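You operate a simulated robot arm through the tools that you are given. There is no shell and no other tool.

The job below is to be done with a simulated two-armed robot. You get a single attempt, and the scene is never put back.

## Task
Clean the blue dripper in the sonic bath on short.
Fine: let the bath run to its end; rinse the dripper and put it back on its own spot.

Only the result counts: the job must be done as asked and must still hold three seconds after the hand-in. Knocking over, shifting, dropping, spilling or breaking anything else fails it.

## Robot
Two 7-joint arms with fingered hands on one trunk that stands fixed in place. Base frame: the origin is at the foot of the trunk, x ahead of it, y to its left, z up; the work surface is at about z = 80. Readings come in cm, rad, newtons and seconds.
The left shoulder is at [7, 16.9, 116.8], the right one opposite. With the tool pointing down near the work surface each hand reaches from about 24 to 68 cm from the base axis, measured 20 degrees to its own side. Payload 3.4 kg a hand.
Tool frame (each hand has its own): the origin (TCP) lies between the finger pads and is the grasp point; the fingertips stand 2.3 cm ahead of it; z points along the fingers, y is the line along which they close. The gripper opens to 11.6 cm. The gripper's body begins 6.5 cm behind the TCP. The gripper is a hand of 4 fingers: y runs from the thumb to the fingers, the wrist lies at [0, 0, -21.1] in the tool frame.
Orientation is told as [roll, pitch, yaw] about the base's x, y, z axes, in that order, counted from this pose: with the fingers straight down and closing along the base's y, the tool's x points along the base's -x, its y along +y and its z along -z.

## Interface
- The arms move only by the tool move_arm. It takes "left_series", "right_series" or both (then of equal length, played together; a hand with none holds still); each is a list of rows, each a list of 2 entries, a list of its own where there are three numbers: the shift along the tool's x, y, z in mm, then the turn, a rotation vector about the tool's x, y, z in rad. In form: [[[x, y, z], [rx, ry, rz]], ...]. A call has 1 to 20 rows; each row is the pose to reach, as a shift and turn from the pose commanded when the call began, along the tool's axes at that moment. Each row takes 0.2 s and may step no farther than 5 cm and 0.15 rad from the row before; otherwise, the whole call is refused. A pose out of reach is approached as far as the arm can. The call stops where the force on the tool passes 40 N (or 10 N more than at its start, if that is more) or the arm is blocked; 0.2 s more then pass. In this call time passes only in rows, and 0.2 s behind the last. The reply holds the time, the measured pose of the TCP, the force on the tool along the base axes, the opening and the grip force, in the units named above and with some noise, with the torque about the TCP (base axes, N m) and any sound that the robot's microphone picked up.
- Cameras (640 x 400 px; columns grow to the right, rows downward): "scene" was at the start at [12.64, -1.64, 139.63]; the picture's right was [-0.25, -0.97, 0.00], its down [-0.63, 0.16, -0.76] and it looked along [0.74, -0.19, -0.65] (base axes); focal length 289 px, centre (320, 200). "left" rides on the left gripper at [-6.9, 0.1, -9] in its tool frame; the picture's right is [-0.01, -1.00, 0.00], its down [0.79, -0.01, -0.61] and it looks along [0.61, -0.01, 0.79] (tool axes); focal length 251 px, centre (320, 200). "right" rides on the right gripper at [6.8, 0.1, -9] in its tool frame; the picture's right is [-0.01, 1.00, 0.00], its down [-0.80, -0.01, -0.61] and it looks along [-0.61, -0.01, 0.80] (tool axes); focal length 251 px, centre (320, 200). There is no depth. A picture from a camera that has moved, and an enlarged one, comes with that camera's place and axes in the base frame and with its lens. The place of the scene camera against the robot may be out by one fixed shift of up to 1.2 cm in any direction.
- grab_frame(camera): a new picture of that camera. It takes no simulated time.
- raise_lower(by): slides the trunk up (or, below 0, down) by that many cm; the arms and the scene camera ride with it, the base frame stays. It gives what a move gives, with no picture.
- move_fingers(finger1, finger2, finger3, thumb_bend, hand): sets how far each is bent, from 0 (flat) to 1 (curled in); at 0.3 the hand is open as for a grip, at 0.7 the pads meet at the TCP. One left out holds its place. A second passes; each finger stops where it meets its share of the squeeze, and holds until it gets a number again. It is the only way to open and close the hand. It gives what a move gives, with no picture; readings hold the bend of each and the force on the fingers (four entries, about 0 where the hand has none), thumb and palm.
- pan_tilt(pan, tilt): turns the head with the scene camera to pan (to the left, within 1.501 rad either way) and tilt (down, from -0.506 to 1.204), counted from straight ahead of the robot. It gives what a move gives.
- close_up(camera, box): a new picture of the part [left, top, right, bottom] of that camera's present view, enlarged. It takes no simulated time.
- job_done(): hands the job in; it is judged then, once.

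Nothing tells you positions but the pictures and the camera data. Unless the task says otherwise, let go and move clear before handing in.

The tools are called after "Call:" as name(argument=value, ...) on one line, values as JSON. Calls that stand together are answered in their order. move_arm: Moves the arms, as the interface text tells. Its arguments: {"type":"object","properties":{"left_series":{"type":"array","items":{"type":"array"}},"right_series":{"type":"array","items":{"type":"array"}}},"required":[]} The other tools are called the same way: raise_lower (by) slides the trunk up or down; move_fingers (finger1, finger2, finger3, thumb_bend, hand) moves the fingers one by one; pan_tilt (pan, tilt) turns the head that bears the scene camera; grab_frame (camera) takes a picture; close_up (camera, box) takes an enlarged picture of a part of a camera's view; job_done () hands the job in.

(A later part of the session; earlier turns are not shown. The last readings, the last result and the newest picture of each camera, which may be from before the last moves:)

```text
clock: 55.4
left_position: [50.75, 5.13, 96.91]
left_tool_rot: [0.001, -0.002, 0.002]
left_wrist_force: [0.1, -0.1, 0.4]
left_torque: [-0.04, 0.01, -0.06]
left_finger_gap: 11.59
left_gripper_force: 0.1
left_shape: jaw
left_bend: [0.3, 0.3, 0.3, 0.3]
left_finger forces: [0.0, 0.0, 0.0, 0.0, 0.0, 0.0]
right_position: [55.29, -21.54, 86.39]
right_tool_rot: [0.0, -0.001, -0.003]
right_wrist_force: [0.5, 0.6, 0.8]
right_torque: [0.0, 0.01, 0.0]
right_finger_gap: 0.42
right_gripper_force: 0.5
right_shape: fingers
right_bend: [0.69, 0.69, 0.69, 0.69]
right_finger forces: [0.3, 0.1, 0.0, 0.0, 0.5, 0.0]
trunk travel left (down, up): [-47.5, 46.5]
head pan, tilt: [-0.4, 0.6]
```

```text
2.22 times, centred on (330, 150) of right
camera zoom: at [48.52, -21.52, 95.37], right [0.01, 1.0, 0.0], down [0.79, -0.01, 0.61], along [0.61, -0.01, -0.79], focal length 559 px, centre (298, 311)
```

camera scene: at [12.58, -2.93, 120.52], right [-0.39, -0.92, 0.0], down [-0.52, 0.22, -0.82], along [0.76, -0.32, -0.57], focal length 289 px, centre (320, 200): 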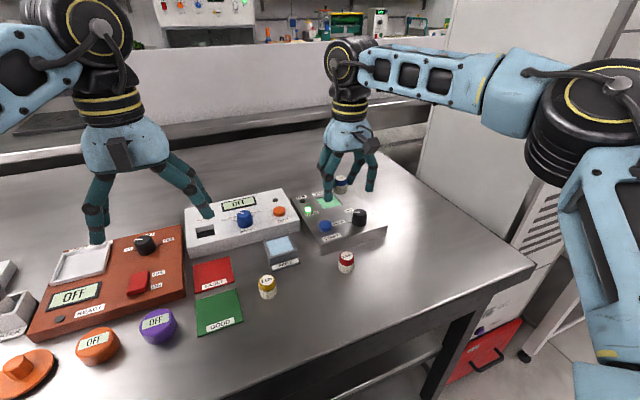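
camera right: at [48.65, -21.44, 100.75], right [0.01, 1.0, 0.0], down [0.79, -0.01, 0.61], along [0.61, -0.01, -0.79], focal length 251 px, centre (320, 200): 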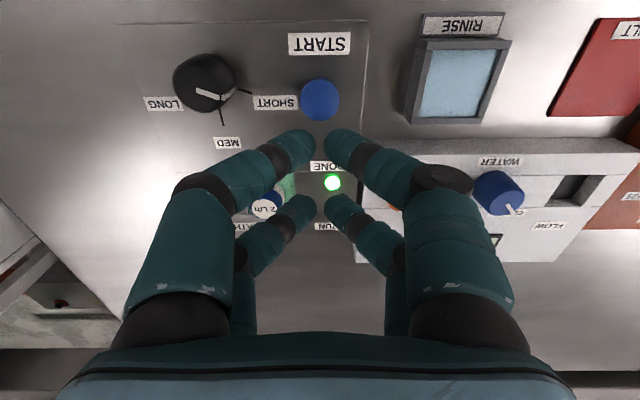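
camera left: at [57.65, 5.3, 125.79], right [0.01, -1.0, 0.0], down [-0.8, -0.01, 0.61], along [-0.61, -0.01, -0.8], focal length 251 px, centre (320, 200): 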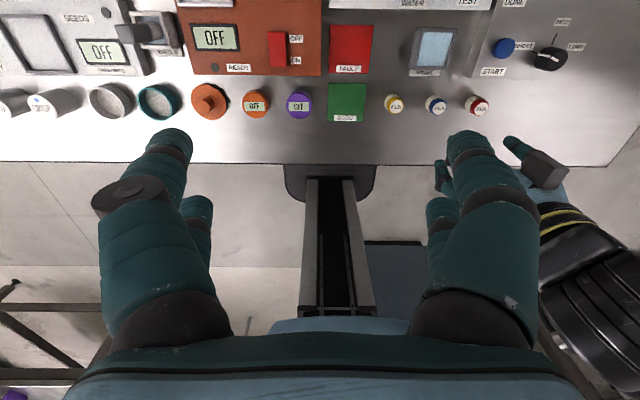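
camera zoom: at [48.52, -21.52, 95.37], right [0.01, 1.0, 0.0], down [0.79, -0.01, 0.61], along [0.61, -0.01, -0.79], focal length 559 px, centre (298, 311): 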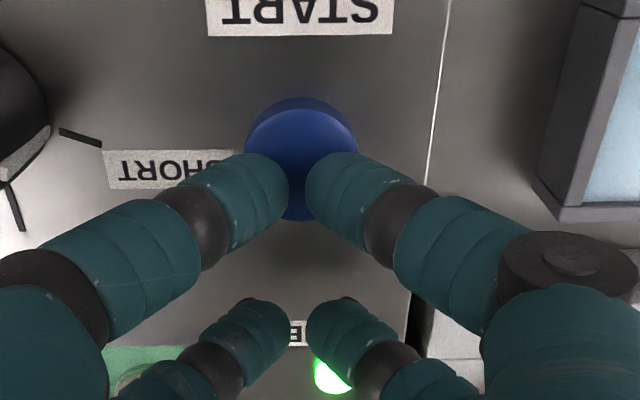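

The tips are just touching the button at about 0.5 N and DONE is still lit. I'll press a couple of millimetres.

Call:
move_arm(right_series=[[[0, 0, 1.5], [0, 0, 0]], [[0, 0, 3], [0, 0, 0]]])

Call:
close_up(camera="right", box=[240, 60, 420, 240])

Call:
close_up(camera="scene", box=[280, 150, 400, 250])

```text
clock: 56.0
left_position: [50.94, 5.13, 97.02]
left_tool_rot: [0.001, -0.001, 0.001]
left_wrist_force: [-1.0, 0.1, 0.1]
left_torque: [-0.01, -0.02, 0.0]
left_finger_gap: 11.58
left_gripper_force: 0.0
left_shape: jaw
left_bend: [0.3, 0.3, 0.3, 0.3]
left_finger forces: [0.1, 0.1, 0.0, 0.0, 0.0, 0.1]
right_position: [55.18, -21.53, 86.1]
right_tool_rot: [0.0, 0.0, -0.002]
right_wrist_force: [0.3, -1.0, 2.1]
right_torque: [-0.01, 0.03, 0.04]
right_finger_gap: 0.39
right_gripper_force: 1.4
right_shape: fingers
right_bend: [0.69, 0.69, 0.69, 0.69]
right_finger forces: [0.6, 0.0, 0.1, 0.0, 2.2, 0.1]
trunk travel left (down, up): [-47.5, 46.5]
head pan, tilt: [-0.4, 0.6]
heard: click
```

```text
2.22 times, centred on (330, 150) of right
camera zoom: at [48.5, -21.49, 95.1], right [0.01, 1.0, 0.0], down [0.79, -0.01, 0.61], along [0.61, -0.01, -0.79], focal length 559 px, centre (298, 311)
```

zoom: 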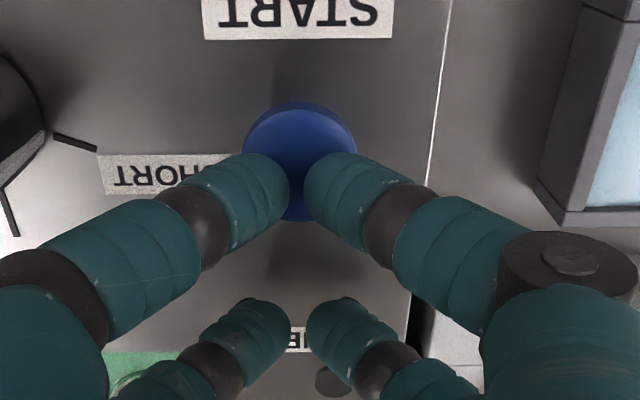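

```text
4.00 times, centred on (340, 200) of scene
camera zoom: at [12.55, -2.94, 120.53], right [-0.39, -0.92, 0.0], down [-0.52, 0.22, -0.83], along [0.76, -0.32, -0.56], focal length 1155 px, centre (240, 200)
```

zoom: 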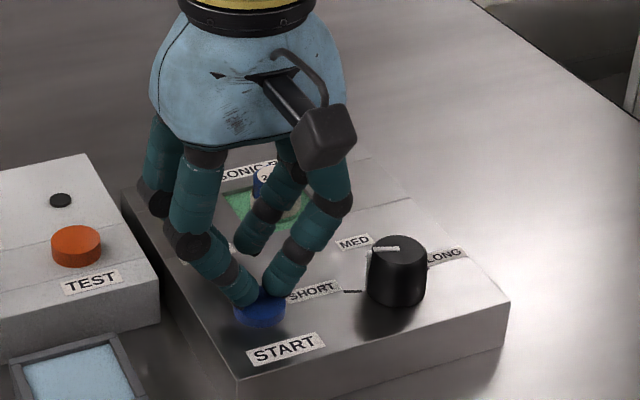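

The button clicked and DONE went out. I'll lift straight off and confirm that RUN is lit with the dripper in place.

Call:
move_arm(right_series=[[[0, 0, -10], [0, 0, 0]], [[0, 0, -40], [0, 0, 0]], [[0, 0, -80], [0, 0, 0]]])

Call:
close_up(camera="scene", box=[280, 150, 400, 250])

Call:
grab_frame(camera="right")

```text
clock: 56.8
left_position: [50.9, 5.1, 97.0]
left_tool_rot: [0.002, -0.001, 0.002]
left_wrist_force: [-1.0, 0.1, 0.6]
left_torque: [0.05, 0.0, 0.0]
left_finger_gap: 11.57
left_gripper_force: 0.0
left_shape: jaw
left_bend: [0.3, 0.3, 0.3, 0.3]
left_finger forces: [0.0, 0.1, 0.1, 0.0, 0.1, 0.0]
right_position: [54.93, -21.75, 94.01]
right_tool_rot: [0.002, -0.002, -0.001]
right_wrist_force: [0.4, 0.3, 0.6]
right_torque: [0.02, -0.01, 0.01]
right_finger_gap: 0.39
right_gripper_force: 0.2
right_shape: fingers
right_bend: [0.69, 0.69, 0.69, 0.69]
right_finger forces: [0.0, 0.0, 0.1, 0.1, 0.0, 0.0]
right hand out of reach, approached as far as the arm can: row 3
trunk travel left (down, up): [-47.5, 46.5]
head pan, tilt: [-0.4, 0.6]
```

```text
4.00 times, centred on (340, 200) of scene
camera zoom: at [12.57, -2.94, 120.52], right [-0.39, -0.92, 0.0], down [-0.52, 0.22, -0.82], along [0.76, -0.32, -0.57], focal length 1155 px, centre (240, 200)
```

zoom: 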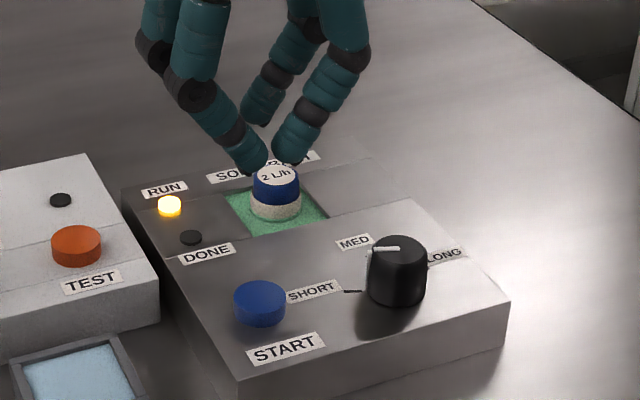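

```text
taken
camera right: at [48.1, -21.69, 103.04], right [0.01, 1.0, 0.0], down [0.79, -0.01, 0.61], along [0.61, 0.0, -0.79], focal length 251 px, centre (320, 200)
```

right: 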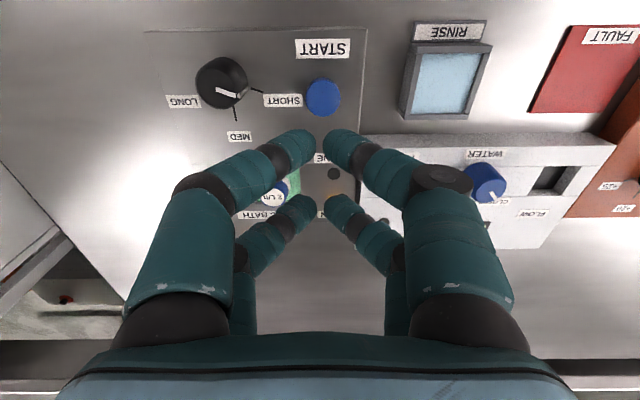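

RUN is lit with the dripper in the basin. While it runs, I'll move the left hand up and to the left so the right hand has room near the rinse cup. I'll also keep checking the lamps.

Call:
move_arm(left_series=[[[0, 15, -20], [0, 0, 0]], [[0, 30, -40], [0, 0, 0]], [[0, 45, -60], [0, 0, 0]], [[0, 60, -80], [0, 0, 0]], [[0, 75, -100], [0, 0, 0]]])

Call:
grab_frame(camera="scene")

Call:
close_up(camera="right", box=[380, 10, 520, 130])

```text
clock: 58.0
left_position: [50.75, 12.64, 106.94]
left_tool_rot: [0.001, -0.001, 0.001]
left_wrist_force: [-0.1, 0.8, 0.8]
left_torque: [-0.01, -0.04, 0.01]
left_finger_gap: 11.59
left_gripper_force: 0.1
left_shape: jaw
left_bend: [0.3, 0.3, 0.3, 0.3]
left_finger forces: [0.1, 0.0, 0.0, 0.1, 0.1, 0.0]
right_position: [54.9, -21.78, 94.07]
right_tool_rot: [0.002, -0.003, -0.001]
right_wrist_force: [-0.4, -0.2, -0.2]
right_torque: [-0.02, -0.04, -0.04]
right_finger_gap: 0.38
right_gripper_force: 0.1
right_shape: fingers
right_bend: [0.69, 0.69, 0.69, 0.69]
right_finger forces: [0.0, 0.0, 0.0, 0.0, 0.0, 0.0]
trunk travel left (down, up): [-47.5, 46.5]
head pan, tilt: [-0.4, 0.6]
```

```text
taken
camera scene: at [12.52, -2.94, 120.53], right [-0.39, -0.92, 0.0], down [-0.52, 0.22, -0.83], along [0.76, -0.32, -0.56], focal length 289 px, centre (320, 200)
```

scene: 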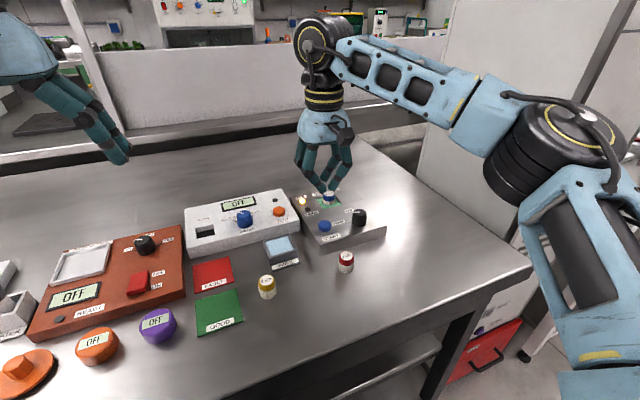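

```text
3.33 times, centred on (450, 70) of right
camera zoom: at [48.06, -21.67, 103.02], right [0.01, 1.0, 0.0], down [0.79, -0.01, 0.61], along [0.61, -0.01, -0.79], focal length 838 px, centre (-113, 633)
```

zoom: 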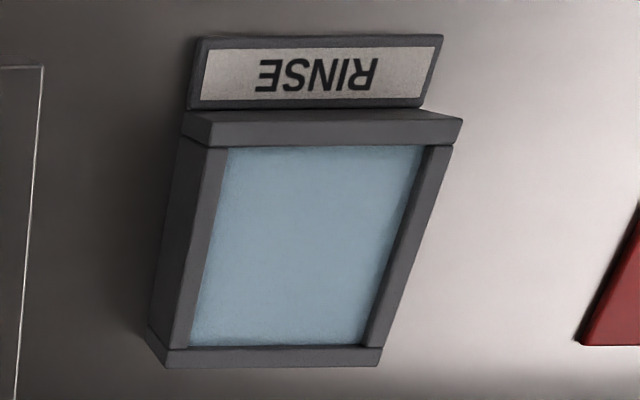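

RUN is still lit. I'll get ready for retrieval: open the far pair and bring the hand back over the basin in the same tilted pose, staying well above the dripper.

Call:
move_fingers(hand="right", finger2=0.53, finger3=0.53)

Call:
move_arm(right_series=[[[-14, -14, 10], [0, -0.03, 0]], [[-30, -29, 22], [0, -0.06, 0]], [[-44.3, -42.9, 35.5], [0, -0.081, 0]]])

Call:
grab_frame(camera="right")

Call:
close_up(camera="right", box=[240, 60, 420, 240])

Call:
close_up(camera="scene", box=[280, 150, 400, 250])

```text
clock: 59.0
left_position: [50.88, 12.64, 106.9]
left_tool_rot: [0.0, -0.001, -0.001]
left_wrist_force: [-0.2, -0.1, -1.0]
left_torque: [0.0, 0.0, 0.01]
left_finger_gap: 11.6
left_gripper_force: 0.1
left_shape: jaw
left_bend: [0.3, 0.3, 0.3, 0.3]
left_finger forces: [0.0, 0.0, 0.1, 0.0, 0.1, 0.0]
right_position: [54.87, -21.67, 94.06]
right_tool_rot: [0.002, -0.003, -0.003]
right_wrist_force: [0.2, -0.4, -0.5]
right_torque: [0.05, -0.01, -0.02]
right_finger_gap: 0.37
right_gripper_force: 0.1
right_shape: fingers
right_bend: [0.69, 0.53, 0.53, 0.69]
right_finger forces: [0.1, 0.0, 0.0, 0.0, 0.0, 0.0]
trunk travel left (down, up): [-47.5, 46.5]
head pan, tilt: [-0.4, 0.6]
```

```text
clock: 59.8
left_position: [50.92, 12.47, 106.87]
left_tool_rot: [0.0, -0.001, 0.002]
left_wrist_force: [-0.6, -0.8, -0.3]
left_torque: [-0.01, 0.0, 0.02]
left_finger_gap: 11.59
left_gripper_force: 0.0
left_shape: jaw
left_bend: [0.3, 0.3, 0.3, 0.3]
left_finger forces: [0.1, 0.0, 0.0, 0.0, 0.1, 0.0]
right_position: [59.34, -26.17, 90.45]
right_tool_rot: [-0.001, -0.083, -0.001]
right_wrist_force: [-0.2, -0.8, -0.4]
right_torque: [0.01, 0.0, 0.01]
right_finger_gap: 0.37
right_gripper_force: 0.1
right_shape: fingers
right_bend: [0.69, 0.53, 0.53, 0.69]
right_finger forces: [0.0, 0.1, 0.0, 0.0, 0.1, 0.0]
trunk travel left (down, up): [-47.5, 46.5]
head pan, tilt: [-0.4, 0.6]
```

```text
taken
camera right: at [51.93, -26.07, 98.87], right [0.01, 1.0, 0.0], down [0.74, -0.01, 0.67], along [0.67, -0.01, -0.74], focal length 251 px, centre (320, 200)
```

right: 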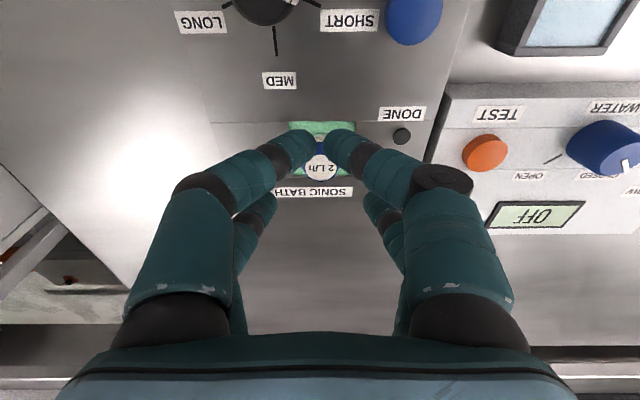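

```text
2.22 times, centred on (330, 150) of right
camera zoom: at [51.93, -26.07, 98.87], right [0.01, 1.0, 0.0], down [0.74, -0.01, 0.67], along [0.67, -0.01, -0.74], focal length 559 px, centre (298, 311)
```

zoom: 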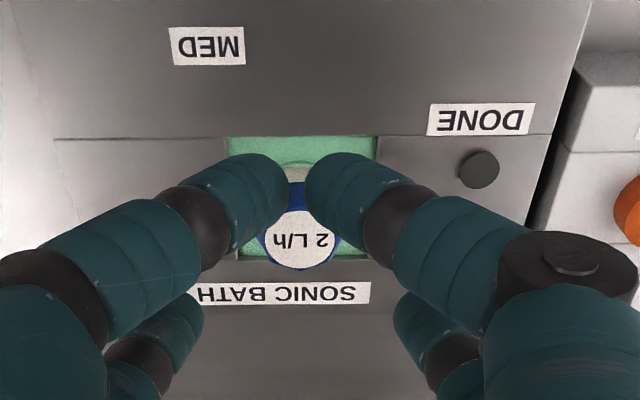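

```text
4.00 times, centred on (340, 200) of scene
camera zoom: at [12.62, -2.98, 120.52], right [-0.39, -0.92, 0.0], down [-0.52, 0.22, -0.82], along [0.76, -0.32, -0.57], focal length 1155 px, centre (240, 200)
```

zoom: 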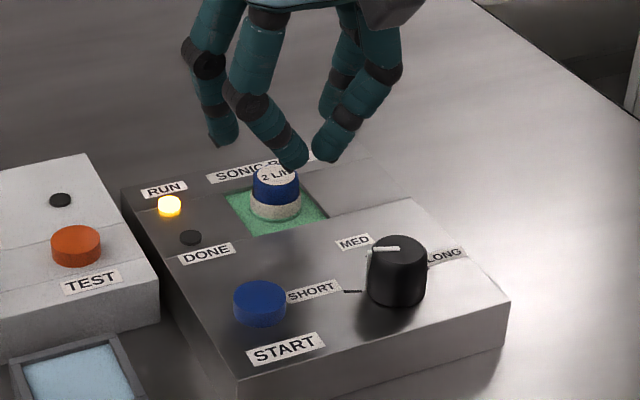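

The hand is lined up over the dripper, which stands at about [61.6, -26.1], and RUN is still lit. I'll wait in place.

Call:
move_arm(right_series=[[[0, 0, 0], [0, 0, 0]], [[0, 0, 0], [0, 0, 0]], [[0, 0, 0], [0, 0, 0]], [[0, 0, 0], [0, 0, 0]], [[0, 0, 0], [0, 0, 0]], [[0, 0, 0], [0, 0, 0]], [[0, 0, 0], [0, 0, 0]], [[0, 0, 0], [0, 0, 0]], [[0, 0, 0], [0, 0, 0]], [[0, 0, 0], [0, 0, 0]]])

Call:
close_up(camera="scene", box=[280, 150, 400, 250])

```text
clock: 62.0
left_position: [50.83, 12.69, 106.88]
left_tool_rot: [0.0, -0.001, 0.001]
left_wrist_force: [-1.2, 0.4, -0.1]
left_torque: [0.01, 0.0, 0.02]
left_finger_gap: 11.57
left_gripper_force: 0.2
left_shape: jaw
left_bend: [0.3, 0.3, 0.3, 0.3]
left_finger forces: [0.0, 0.1, 0.0, 0.0, 0.1, 0.0]
right_position: [59.39, -26.14, 90.63]
right_tool_rot: [-0.001, -0.081, 0.0]
right_wrist_force: [-0.3, 0.0, 0.2]
right_torque: [0.0, -0.01, -0.01]
right_finger_gap: 0.38
right_gripper_force: 0.1
right_shape: fingers
right_bend: [0.69, 0.53, 0.53, 0.69]
right_finger forces: [0.0, 0.0, 0.0, 0.0, 0.0, 0.0]
trunk travel left (down, up): [-47.5, 46.5]
head pan, tilt: [-0.4, 0.6]
```

```text
4.00 times, centred on (340, 200) of scene
camera zoom: at [12.58, -2.94, 120.52], right [-0.39, -0.92, 0.0], down [-0.52, 0.22, -0.82], along [0.76, -0.32, -0.57], focal length 1155 px, centre (240, 200)
```

zoom: 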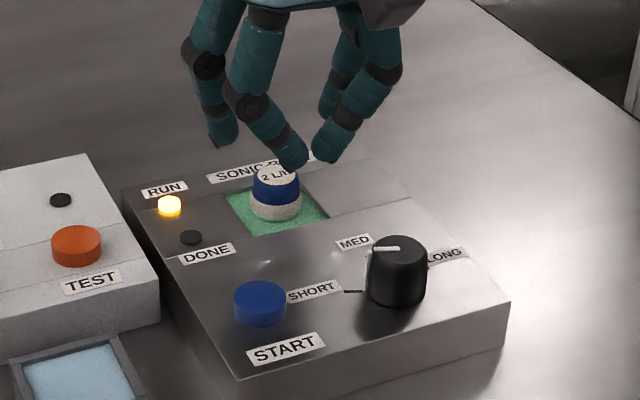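

RUN is still lit, so I'll keep waiting.

Call:
move_arm(right_series=[[[0, 0, 0], [0, 0, 0]], [[0, 0, 0], [0, 0, 0]], [[0, 0, 0], [0, 0, 0]], [[0, 0, 0], [0, 0, 0]], [[0, 0, 0], [0, 0, 0]], [[0, 0, 0], [0, 0, 0]], [[0, 0, 0], [0, 0, 0]], [[0, 0, 0], [0, 0, 0]], [[0, 0, 0], [0, 0, 0]], [[0, 0, 0], [0, 0, 0]], [[0, 0, 0], [0, 0, 0]], [[0, 0, 0], [0, 0, 0]], [[0, 0, 0], [0, 0, 0]], [[0, 0, 0], [0, 0, 0]], [[0, 0, 0], [0, 0, 0]]])

Call:
close_up(camera="scene", box=[280, 150, 400, 250])

```text
clock: 65.2
left_position: [50.89, 12.59, 106.87]
left_tool_rot: [0.002, -0.002, 0.002]
left_wrist_force: [-1.1, 0.6, 0.5]
left_torque: [0.0, -0.03, 0.0]
left_finger_gap: 11.59
left_gripper_force: 0.1
left_shape: jaw
left_bend: [0.3, 0.3, 0.3, 0.3]
left_finger forces: [0.1, 0.0, 0.0, 0.0, 0.0, 0.0]
right_position: [59.38, -26.08, 90.53]
right_tool_rot: [0.002, -0.082, -0.003]
right_wrist_force: [0.2, -0.6, -0.4]
right_torque: [0.0, 0.02, -0.02]
right_finger_gap: 0.38
right_gripper_force: 0.0
right_shape: fingers
right_bend: [0.69, 0.53, 0.53, 0.69]
right_finger forces: [0.0, 0.1, 0.0, 0.1, 0.0, 0.0]
trunk travel left (down, up): [-47.5, 46.5]
head pan, tilt: [-0.4, 0.6]
```

```text
4.00 times, centred on (340, 200) of scene
camera zoom: at [12.58, -2.94, 120.52], right [-0.39, -0.92, 0.0], down [-0.52, 0.22, -0.82], along [0.76, -0.32, -0.57], focal length 1155 px, centre (240, 200)
```

zoom: 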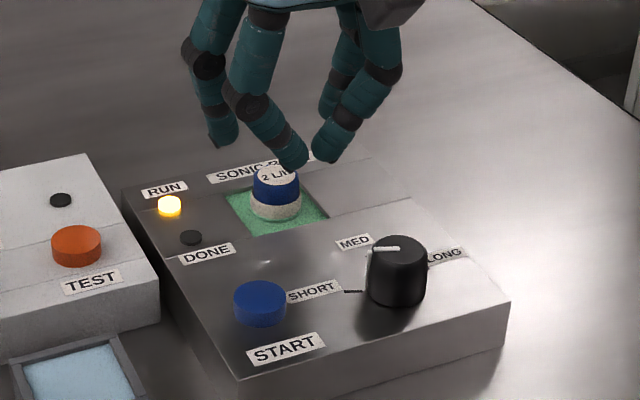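

Call:
move_arm(right_series=[[[0, 0, 0], [0, 0, 0]], [[0, 0, 0], [0, 0, 0]], [[0, 0, 0], [0, 0, 0]], [[0, 0, 0], [0, 0, 0]], [[0, 0, 0], [0, 0, 0]], [[0, 0, 0], [0, 0, 0]], [[0, 0, 0], [0, 0, 0]], [[0, 0, 0], [0, 0, 0]], [[0, 0, 0], [0, 0, 0]], [[0, 0, 0], [0, 0, 0]], [[0, 0, 0], [0, 0, 0]], [[0, 0, 0], [0, 0, 0]], [[0, 0, 0], [0, 0, 0]], [[0, 0, 0], [0, 0, 0]], [[0, 0, 0], [0, 0, 0]]])

Call:
close_up(camera="scene", box=[280, 150, 400, 250])

```text
clock: 68.4
left_position: [50.97, 12.69, 106.79]
left_tool_rot: [0.002, -0.003, 0.001]
left_wrist_force: [-0.1, 0.1, -0.3]
left_torque: [-0.01, 0.02, 0.03]
left_finger_gap: 11.58
left_gripper_force: 0.1
left_shape: jaw
left_bend: [0.3, 0.3, 0.3, 0.3]
left_finger forces: [0.0, 0.0, 0.0, 0.0, 0.0, 0.1]
right_position: [59.4, -25.95, 90.52]
right_tool_rot: [0.0, -0.083, -0.002]
right_wrist_force: [0.3, 0.6, 0.0]
right_torque: [-0.05, 0.02, 0.01]
right_finger_gap: 0.36
right_gripper_force: 0.1
right_shape: fingers
right_bend: [0.69, 0.53, 0.53, 0.69]
right_finger forces: [0.0, 0.1, 0.0, 0.0, 0.0, 0.0]
trunk travel left (down, up): [-47.5, 46.5]
head pan, tilt: [-0.4, 0.6]
```

```text
4.00 times, centred on (340, 200) of scene
camera zoom: at [12.58, -2.94, 120.52], right [-0.39, -0.92, 0.0], down [-0.52, 0.22, -0.82], along [0.76, -0.32, -0.57], focal length 1155 px, centre (240, 200)
```

zoom: 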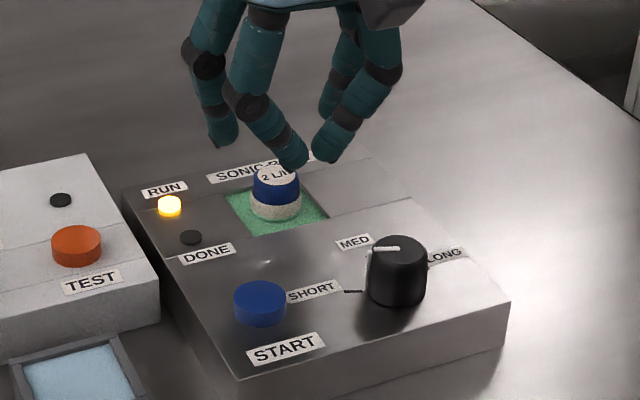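

Call:
move_arm(right_series=[[[0, 0, 0], [0, 0, 0]], [[0, 0, 0], [0, 0, 0]], [[0, 0, 0], [0, 0, 0]], [[0, 0, 0], [0, 0, 0]], [[0, 0, 0], [0, 0, 0]], [[0, 0, 0], [0, 0, 0]], [[0, 0, 0], [0, 0, 0]], [[0, 0, 0], [0, 0, 0]], [[0, 0, 0], [0, 0, 0]], [[0, 0, 0], [0, 0, 0]], [[0, 0, 0], [0, 0, 0]], [[0, 0, 0], [0, 0, 0]], [[0, 0, 0], [0, 0, 0]], [[0, 0, 0], [0, 0, 0]], [[0, 0, 0], [0, 0, 0]]])

Call:
close_up(camera="scene", box=[280, 150, 400, 250])

```text
clock: 71.6
left_position: [50.95, 12.68, 106.87]
left_tool_rot: [0.001, -0.001, 0.0]
left_wrist_force: [0.2, 0.2, 1.2]
left_torque: [0.01, 0.0, 0.02]
left_finger_gap: 11.6
left_gripper_force: 0.1
left_shape: jaw
left_bend: [0.3, 0.3, 0.3, 0.3]
left_finger forces: [0.1, 0.0, 0.1, 0.1, 0.1, 0.0]
right_position: [59.31, -26.09, 90.64]
right_tool_rot: [0.001, -0.082, -0.002]
right_wrist_force: [0.3, 0.3, 0.1]
right_torque: [0.0, 0.01, -0.03]
right_finger_gap: 0.37
right_gripper_force: 0.1
right_shape: fingers
right_bend: [0.69, 0.53, 0.53, 0.69]
right_finger forces: [0.0, 0.0, 0.0, 0.0, 0.0, 0.1]
trunk travel left (down, up): [-47.5, 46.5]
head pan, tilt: [-0.4, 0.6]
```

```text
4.00 times, centred on (340, 200) of scene
camera zoom: at [12.58, -2.94, 120.52], right [-0.39, -0.92, 0.0], down [-0.52, 0.22, -0.82], along [0.76, -0.32, -0.57], focal length 1155 px, centre (240, 200)
```

zoom: 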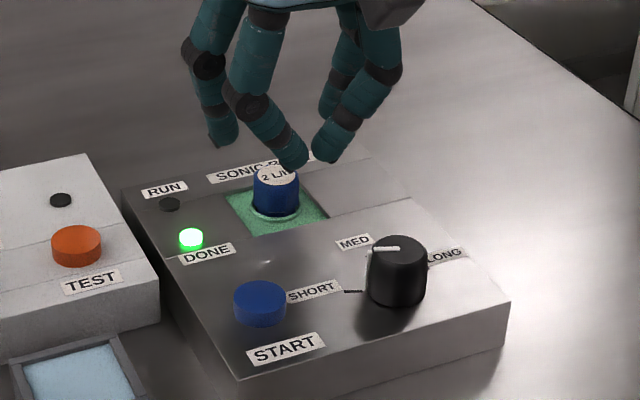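

DONE is lit, so the full SHORT run is finished, and the dripper's scale is gone (its body is now clean blue). I'll go down and grip it a little higher than before, so it can dip deeper in the rinse cup.

Call:
move_arm(right_series=[[[0.1, 0, 15], [0, 0, 0]], [[1.2, 0, 30], [0, 0, 0]], [[1.8, 0, 40], [0, 0, 0]], [[2.2, 0, 45.5], [0, 0, 0]]])

Call:
close_up(camera="right", box=[240, 60, 420, 240])

Call:
close_up(camera="scene", box=[280, 150, 400, 250])

```text
clock: 72.6
left_position: [50.89, 12.68, 106.88]
left_tool_rot: [0.002, -0.001, 0.002]
left_wrist_force: [0.2, 1.4, -0.4]
left_torque: [-0.03, -0.04, 0.01]
left_finger_gap: 11.59
left_gripper_force: 0.0
left_shape: jaw
left_bend: [0.3, 0.3, 0.3, 0.3]
left_finger forces: [0.0, 0.1, 0.1, 0.0, 0.0, 0.0]
right_position: [59.52, -26.11, 85.81]
right_tool_rot: [0.0, -0.083, -0.003]
right_wrist_force: [-0.7, 0.1, -0.9]
right_torque: [-0.02, 0.0, -0.04]
right_finger_gap: 0.36
right_gripper_force: 0.0
right_shape: fingers
right_bend: [0.69, 0.53, 0.53, 0.69]
right_finger forces: [0.0, 0.0, 0.0, 0.0, 0.0, 0.0]
trunk travel left (down, up): [-47.5, 46.5]
head pan, tilt: [-0.4, 0.6]
```

```text
2.22 times, centred on (330, 150) of right
camera zoom: at [52.03, -25.98, 94.31], right [0.01, 1.0, 0.0], down [0.74, -0.01, 0.67], along [0.67, -0.01, -0.74], focal length 559 px, centre (298, 311)
```

zoom: 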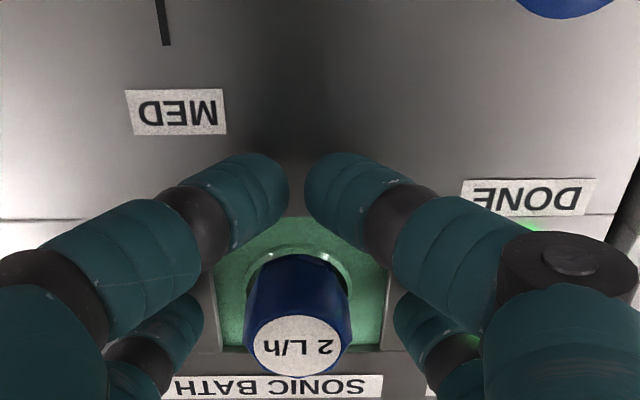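

```text
4.00 times, centred on (340, 200) of scene
camera zoom: at [12.58, -2.94, 120.52], right [-0.39, -0.92, 0.0], down [-0.52, 0.22, -0.82], along [0.76, -0.32, -0.57], focal length 1155 px, centre (240, 200)
```

zoom: 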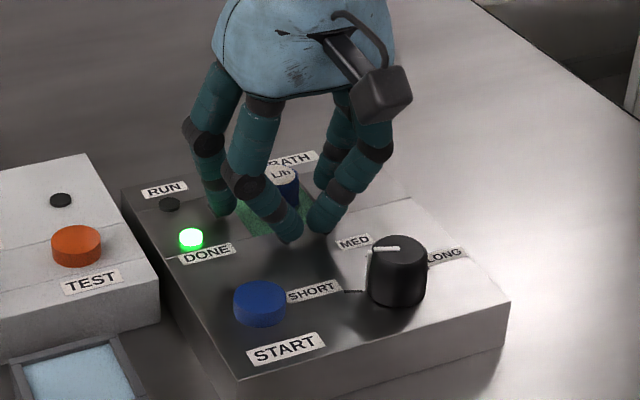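

The hand is in place around the cap with no contact yet. I'll close the far pair on it.

Call:
move_fingers(hand="right", finger2=0.76, finger3=0.76)

Call:
close_up(camera="right", box=[240, 60, 420, 240])

```text
clock: 73.6
left_position: [50.92, 12.52, 106.94]
left_tool_rot: [0.002, -0.002, 0.002]
left_wrist_force: [0.0, 0.6, -0.7]
left_torque: [0.01, 0.01, 0.0]
left_finger_gap: 11.58
left_gripper_force: 0.1
left_shape: jaw
left_bend: [0.3, 0.3, 0.3, 0.3]
left_finger forces: [0.0, 0.0, 0.1, 0.0, 0.0, 0.1]
right_position: [59.51, -25.93, 85.99]
right_tool_rot: [0.0, -0.084, -0.002]
right_wrist_force: [-0.9, -0.4, -0.7]
right_torque: [0.02, -0.02, -0.03]
right_finger_gap: 0.39
right_gripper_force: 6.2
right_shape: fingers
right_bend: [0.69, 0.63, 0.63, 0.69]
right_finger forces: [0.0, 6.2, 6.2, 0.0, 0.0, 0.0]
trunk travel left (down, up): [-47.5, 46.5]
head pan, tilt: [-0.4, 0.6]
```

```text
2.22 times, centred on (330, 150) of right
camera zoom: at [52.04, -25.98, 94.32], right [0.01, 1.0, 0.0], down [0.74, -0.01, 0.67], along [0.67, -0.01, -0.74], focal length 559 px, centre (298, 311)
```

zoom: 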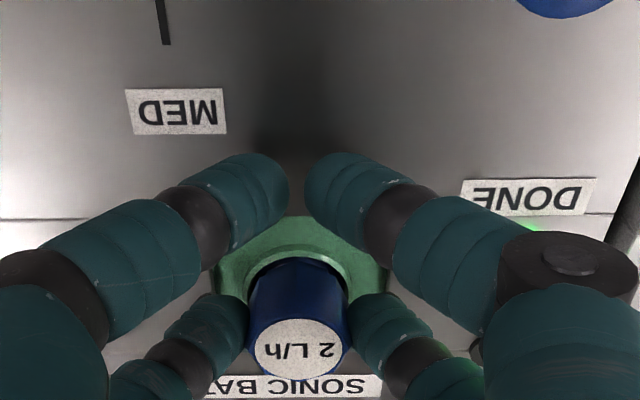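

The dripper is held evenly at 6.2 N. I'll lift it straight out of the bath and check.

Call:
move_arm(right_series=[[[-0.8, 0, -10], [0, 0, 0]], [[-2, 0, -25], [0, 0, 0]], [[-3.7, 0, -45], [0, 0, 0]]])

Call:
raise_lower(by=8)

Call:
grab_frame(camera="scene")

Call:
grab_frame(camera="right")

```text
clock: 74.4
left_position: [50.83, 12.6, 106.93]
left_tool_rot: [0.002, -0.003, 0.002]
left_wrist_force: [0.7, 0.2, 0.2]
left_torque: [-0.05, -0.03, 0.0]
left_finger_gap: 11.6
left_gripper_force: 0.0
left_shape: jaw
left_bend: [0.3, 0.3, 0.3, 0.3]
left_finger forces: [0.0, 0.1, 0.0, 0.1, 0.0, 0.1]
right_position: [59.55, -26.05, 90.49]
right_tool_rot: [0.0, -0.081, -0.001]
right_wrist_force: [-0.7, 0.0, -0.8]
right_torque: [0.01, 0.02, -0.02]
right_finger_gap: 0.38
right_gripper_force: 6.5
right_shape: fingers
right_bend: [0.69, 0.63, 0.63, 0.69]
right_finger forces: [0.0, 6.2, 6.1, 0.0, 0.1, 0.0]
trunk travel left (down, up): [-47.5, 46.5]
head pan, tilt: [-0.4, 0.6]
```

```text
clock: 75.6
left_position: [50.91, 12.55, 114.84]
left_tool_rot: [0.001, -0.004, 0.003]
left_wrist_force: [-0.5, 0.7, -0.5]
left_torque: [0.01, 0.0, -0.03]
left_finger_gap: 11.6
left_gripper_force: 0.1
left_shape: jaw
left_bend: [0.3, 0.3, 0.3, 0.3]
left_finger forces: [0.0, 0.1, 0.1, 0.0, 0.0, 0.0]
right_position: [59.46, -25.84, 98.44]
right_tool_rot: [-0.001, -0.082, -0.002]
right_wrist_force: [0.6, 0.2, -0.1]
right_torque: [0.01, 0.0, 0.05]
right_finger_gap: 0.35
right_gripper_force: 6.1
right_shape: fingers
right_bend: [0.69, 0.63, 0.63, 0.69]
right_finger forces: [0.1, 6.1, 5.9, 0.0, 0.1, 0.0]
trunk travel left (down, up): [-55.5, 38.5]
head pan, tilt: [-0.4, 0.6]
```

```text
taken
camera scene: at [12.61, -2.94, 128.52], right [-0.39, -0.92, 0.0], down [-0.52, 0.22, -0.82], along [0.76, -0.32, -0.57], focal length 289 px, centre (320, 200)
```

scene: 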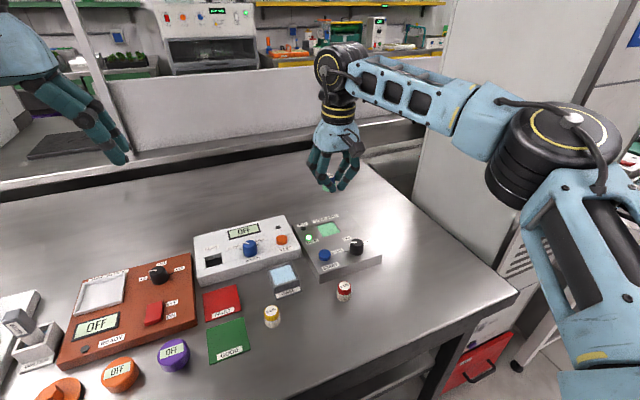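

```text
taken
camera right: at [52.05, -25.94, 106.79], right [0.01, 1.0, 0.0], down [0.74, -0.01, 0.67], along [0.67, -0.01, -0.74], focal length 251 px, centre (320, 200)
```

right: 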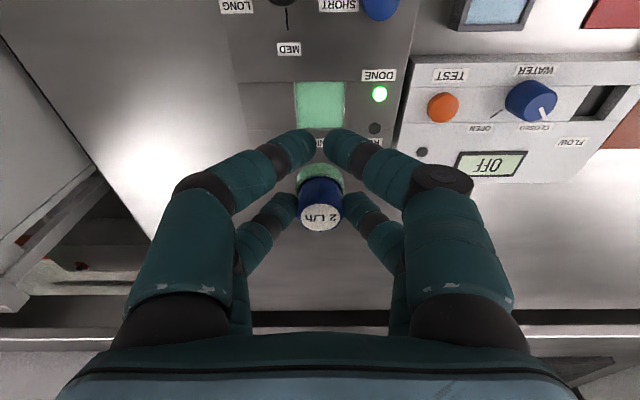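

The dripper is out and held, with a greenish film of bath liquid that needs rinsing off. I'll carry it around to above the rinse cup at about [52.9, -12.1], keeping the same tilt so it stays upright.

Call:
move_arm(right_series=[[[25, 17, 1], [0, 0, 0]], [[50, 34, 2.5], [0, 0, 0]], [[75.6, 50, 3.9], [0, 0, 0]], [[80, 80, 12], [0, 0, 0]], [[85, 110, 20], [0, 0, 0]], [[89.5, 138.5, 27.8], [0, 0, 0]]])

Call:
grab_frame(camera="right")

Call:
close_up(camera="right", box=[240, 60, 420, 240])

Call:
close_up(camera="scene", box=[230, 180, 390, 310])

```text
clock: 77.0
left_position: [50.93, 12.56, 114.84]
left_tool_rot: [-0.001, -0.001, 0.003]
left_wrist_force: [0.1, 0.1, -0.2]
left_torque: [0.01, -0.02, 0.0]
left_finger_gap: 11.61
left_gripper_force: 0.0
left_shape: jaw
left_bend: [0.3, 0.3, 0.3, 0.3]
left_finger forces: [0.0, 0.0, 0.1, 0.0, 0.0, 0.0]
right_position: [50.48, -12.45, 94.93]
right_tool_rot: [0.005, -0.083, -0.002]
right_wrist_force: [0.3, 0.0, -0.2]
right_torque: [-0.03, 0.0, 0.04]
right_finger_gap: 0.37
right_gripper_force: 5.6
right_shape: fingers
right_bend: [0.69, 0.63, 0.63, 0.69]
right_finger forces: [0.0, 5.9, 5.8, 0.1, 0.0, 0.0]
right hand out of reach, approached as far as the arm can: row 6
trunk travel left (down, up): [-55.5, 38.5]
head pan, tilt: [-0.4, 0.6]
```

```text
taken
camera right: at [42.95, -12.44, 103.23], right [0.01, 1.0, 0.0], down [0.74, -0.01, 0.67], along [0.67, 0.0, -0.74], focal length 251 px, centre (320, 200)
```

right: 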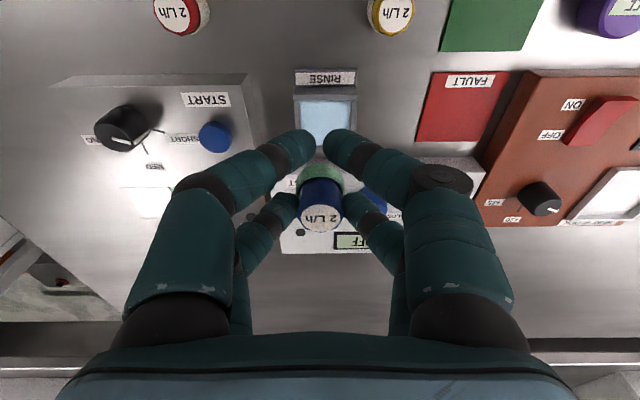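

```text
2.22 times, centred on (330, 150) of right
camera zoom: at [42.95, -12.44, 103.23], right [0.01, 1.0, 0.0], down [0.74, -0.01, 0.67], along [0.67, 0.0, -0.74], focal length 559 px, centre (298, 311)
```

zoom: 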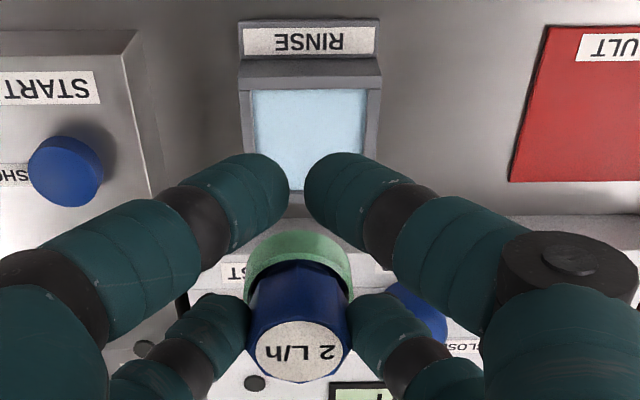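

```text
3.08 times, centred on (310, 245) of scene
camera zoom: at [12.62, -2.93, 128.52], right [-0.39, -0.92, 0.0], down [-0.52, 0.22, -0.82], along [0.76, -0.32, -0.57], focal length 888 px, centre (351, 62)
```

zoom: 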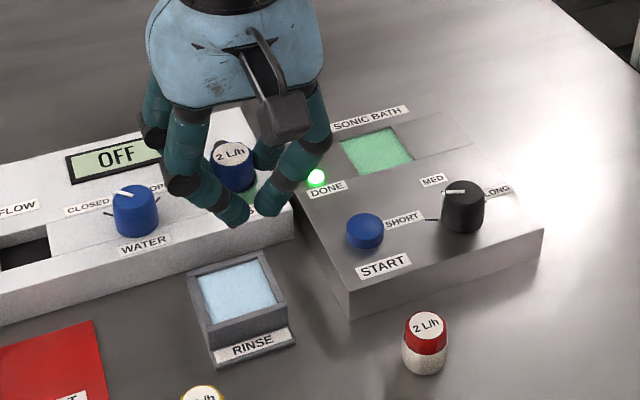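

I make the cup's inner opening about 4.4 cm square, centred at [52.9, -12.14]. The arm is near a limit at this height, so I'll come down while shifting 3 mm to the left and see if it gets there.

Call:
move_arm(right_series=[[[0.5, 1, 15], [0, 0, 0]], [[0.2, 3, 30], [0, 0, 0]], [[0.2, 3.2, 45], [0, 0, 0]]])

Call:
close_up(camera="right", box=[240, 60, 420, 240])

Call:
close_up(camera="scene", box=[230, 180, 390, 310])

```text
clock: 77.8
left_position: [50.91, 12.61, 114.84]
left_tool_rot: [0.002, -0.001, 0.001]
left_wrist_force: [0.4, -0.2, -0.8]
left_torque: [-0.01, 0.01, 0.04]
left_finger_gap: 11.6
left_gripper_force: 0.1
left_shape: jaw
left_bend: [0.3, 0.3, 0.3, 0.3]
left_finger forces: [0.1, 0.0, 0.0, 0.0, 0.0, 0.0]
right_position: [50.56, -12.62, 90.37]
right_tool_rot: [0.003, -0.085, -0.002]
right_wrist_force: [-0.1, 0.1, 0.5]
right_torque: [-0.01, 0.0, 0.01]
right_finger_gap: 0.36
right_gripper_force: 5.7
right_shape: fingers
right_bend: [0.69, 0.63, 0.63, 0.69]
right_finger forces: [0.0, 5.8, 5.8, 0.0, 0.1, 0.1]
right hand out of reach, approached as far as the arm can: row 2, 3
trunk travel left (down, up): [-55.5, 38.5]
head pan, tilt: [-0.4, 0.6]
```

```text
2.22 times, centred on (330, 150) of right
camera zoom: at [43.02, -12.56, 98.76], right [0.01, 1.0, 0.0], down [0.74, -0.01, 0.67], along [0.67, 0.0, -0.74], focal length 559 px, centre (298, 311)
```

zoom: 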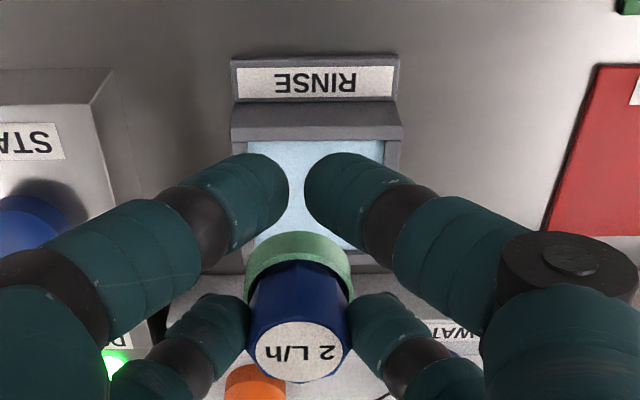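

```text
3.08 times, centred on (310, 245) of scene
camera zoom: at [12.6, -2.95, 128.52], right [-0.39, -0.92, 0.0], down [-0.52, 0.22, -0.82], along [0.76, -0.32, -0.57], focal length 888 px, centre (351, 62)
```

zoom: 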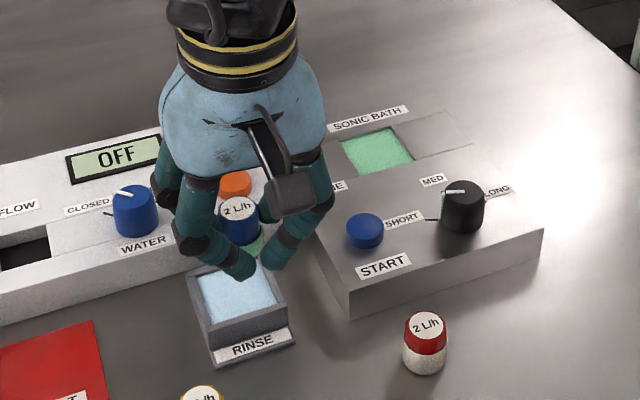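

I'm about 4 mm short in y here. A tiny sideways lean of the hand (0.03 rad) will cover that with practically no tilt of the dripper, so I'll apply it and re-centre over the cup.

Call:
move_arm(right_series=[[[0, 0, 0], [-0.03, 0, 0]], [[-2.2, 2.5, 0], [-0.03, 0, 0]], [[-2.2, 4.6, 0], [-0.03, 0, 0]]])

Call:
close_up(camera="right", box=[240, 60, 420, 240])

Call:
close_up(camera="scene", box=[230, 180, 390, 310])

```text
clock: 78.6
left_position: [50.88, 12.6, 114.88]
left_tool_rot: [0.002, -0.003, 0.002]
left_wrist_force: [-1.1, 0.5, 0.5]
left_torque: [-0.03, 0.04, -0.01]
left_finger_gap: 11.59
left_gripper_force: 0.1
left_shape: jaw
left_bend: [0.3, 0.3, 0.3, 0.3]
left_finger forces: [0.0, 0.1, 0.0, 0.0, 0.1, 0.0]
right_position: [50.69, -12.13, 90.57]
right_tool_rot: [0.031, -0.084, -0.002]
right_wrist_force: [-0.5, 0.1, 0.3]
right_torque: [-0.01, -0.01, -0.01]
right_finger_gap: 0.38
right_gripper_force: 5.6
right_shape: fingers
right_bend: [0.69, 0.63, 0.63, 0.69]
right_finger forces: [0.0, 5.6, 5.7, 0.0, 0.0, 0.0]
trunk travel left (down, up): [-55.5, 38.5]
head pan, tilt: [-0.4, 0.6]
```

```text
2.22 times, centred on (330, 150) of right
camera zoom: at [43.21, -12.4, 98.84], right [0.01, 1.0, 0.03], down [0.74, -0.03, 0.67], along [0.67, 0.02, -0.74], focal length 559 px, centre (298, 311)
```

zoom: 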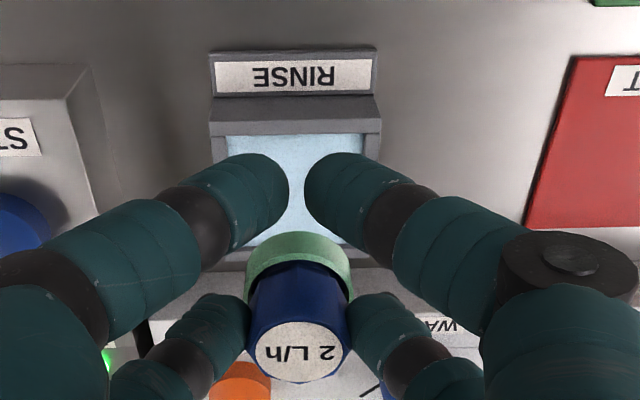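

```text
3.08 times, centred on (310, 245) of scene
camera zoom: at [12.57, -2.94, 128.52], right [-0.39, -0.92, 0.0], down [-0.52, 0.22, -0.82], along [0.76, -0.32, -0.57], focal length 888 px, centre (351, 62)
```

zoom: 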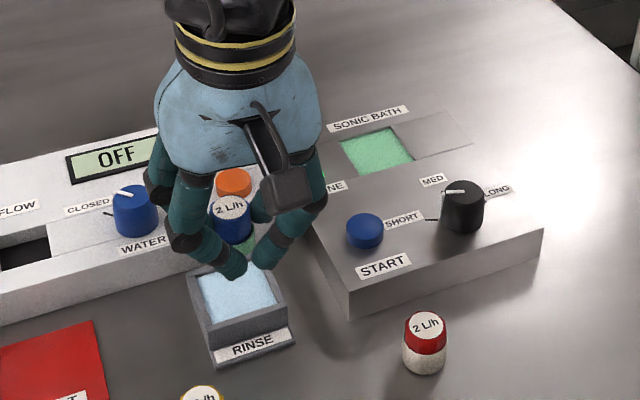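

The dripper is centred over the cup. I'll lower it into the water in stages.

Call:
move_arm(right_series=[[[1.3, -0.5, 15], [0, 0, 0]], [[2.5, -0.9, 30], [0, 0, 0]], [[3.6, -1.3, 43], [0, 0, 0]], [[4.2, -1.5, 50], [0, 0, 0]]])

Call:
close_up(camera="right", box=[240, 60, 420, 240])

Call:
close_up(camera="scene", box=[230, 180, 390, 310])

```text
clock: 79.6
left_position: [50.91, 12.62, 114.86]
left_tool_rot: [0.003, 0.0, 0.0]
left_wrist_force: [-0.4, -0.4, 0.8]
left_torque: [0.01, 0.01, 0.01]
left_finger_gap: 11.59
left_gripper_force: 0.1
left_shape: jaw
left_bend: [0.3, 0.3, 0.3, 0.3]
left_finger forces: [0.0, 0.0, 0.0, 0.0, 0.0, 0.0]
right_position: [50.23, -12.62, 85.66]
right_tool_rot: [0.031, -0.082, -0.002]
right_wrist_force: [0.2, -0.4, -0.1]
right_torque: [-0.02, 0.0, 0.01]
right_finger_gap: 0.39
right_gripper_force: 5.4
right_shape: fingers
right_bend: [0.69, 0.63, 0.63, 0.69]
right_finger forces: [0.0, 5.7, 5.8, 0.0, 0.0, 0.0]
right hand out of reach, approached as far as the arm can: row 2, 3, 4
trunk travel left (down, up): [-55.5, 38.5]
head pan, tilt: [-0.4, 0.6]
```

```text
2.22 times, centred on (330, 150) of right
camera zoom: at [42.78, -12.98, 93.97], right [0.01, 1.0, 0.03], down [0.74, -0.03, 0.67], along [0.67, 0.02, -0.74], focal length 559 px, centre (298, 311)
```

zoom: 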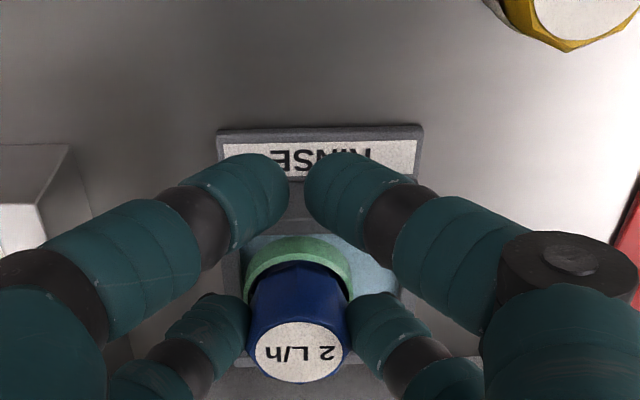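

```text
3.08 times, centred on (310, 245) of scene
camera zoom: at [12.59, -2.94, 128.52], right [-0.39, -0.92, 0.0], down [-0.52, 0.22, -0.82], along [0.76, -0.32, -0.57], focal length 888 px, centre (351, 62)
```

zoom: 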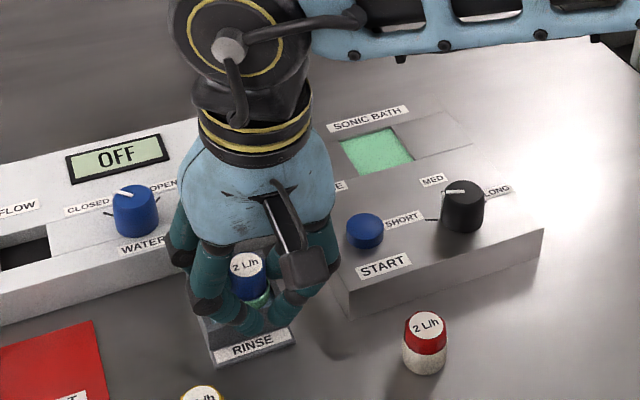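

The dripper has started into the cup, but the arm's reach again pulled it about 4 mm off-centre. There was no contact. I'll lift back out, lower the trunk 8 cm to gain low reach, and dip properly.

Call:
move_arm(right_series=[[[-1.3, 0.5, -15], [0, 0, 0]], [[-3.4, 1.2, -40], [0, 0, 0]], [[-6.3, 2.2, -75], [0, 0, 0]], [[-9.2, 3.3, -110], [0, 0, 0]], [[-11.2, 4, -133], [0, 0, 0]]])

Call:
raise_lower(by=-9)

Call:
grab_frame(camera="scene")

Call:
close_up(camera="right", box=[240, 60, 420, 240])

```text
clock: 80.8
left_position: [50.88, 12.61, 114.82]
left_tool_rot: [0.0, -0.002, 0.003]
left_wrist_force: [-0.5, -0.4, 0.2]
left_torque: [0.0, -0.02, -0.01]
left_finger_gap: 11.61
left_gripper_force: 0.2
left_shape: jaw
left_bend: [0.3, 0.3, 0.3, 0.3]
left_finger forces: [0.0, 0.0, 0.0, 0.1, 0.0, 0.0]
right_position: [50.35, -12.77, 99.07]
right_tool_rot: [0.032, -0.082, -0.003]
right_wrist_force: [0.6, -0.9, -0.2]
right_torque: [0.02, 0.0, 0.0]
right_finger_gap: 0.38
right_gripper_force: 5.9
right_shape: fingers
right_bend: [0.69, 0.63, 0.63, 0.69]
right_finger forces: [0.0, 5.7, 5.9, 0.0, 0.0, 0.0]
trunk travel left (down, up): [-55.5, 38.5]
head pan, tilt: [-0.4, 0.6]
```

```text
clock: 82.0
left_position: [50.87, 12.62, 105.86]
left_tool_rot: [0.002, -0.004, 0.002]
left_wrist_force: [-0.5, 0.1, 0.1]
left_torque: [-0.03, 0.01, -0.04]
left_finger_gap: 11.6
left_gripper_force: 0.1
left_shape: jaw
left_bend: [0.3, 0.3, 0.3, 0.3]
left_finger forces: [0.1, 0.0, 0.1, 0.0, 0.0, 0.0]
right_position: [50.34, -12.82, 90.03]
right_tool_rot: [0.032, -0.083, -0.002]
right_wrist_force: [-1.1, -0.4, -0.4]
right_torque: [-0.03, -0.02, -0.03]
right_finger_gap: 0.37
right_gripper_force: 5.8
right_shape: fingers
right_bend: [0.69, 0.63, 0.63, 0.69]
right_finger forces: [0.1, 5.8, 5.8, 0.0, 0.0, 0.0]
trunk travel left (down, up): [-46.5, 47.5]
head pan, tilt: [-0.4, 0.6]
```

```text
taken
camera scene: at [12.55, -2.93, 119.53], right [-0.39, -0.92, 0.0], down [-0.52, 0.22, -0.83], along [0.76, -0.32, -0.56], focal length 289 px, centre (320, 200)
```

scene: 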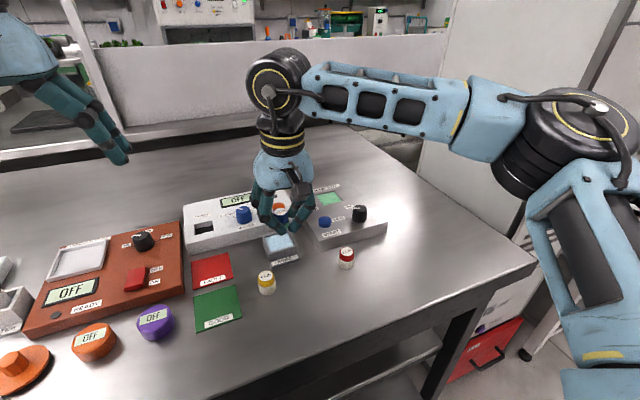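

```text
2.22 times, centred on (330, 150) of right
camera zoom: at [42.82, -12.94, 98.38], right [0.01, 1.0, 0.03], down [0.74, -0.03, 0.67], along [0.67, 0.02, -0.74], focal length 559 px, centre (298, 311)
```

zoom: 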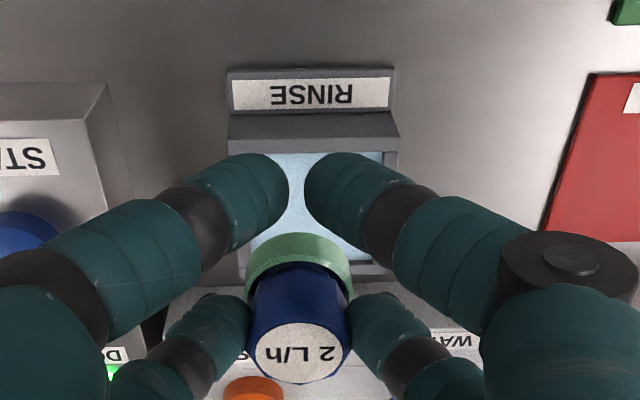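

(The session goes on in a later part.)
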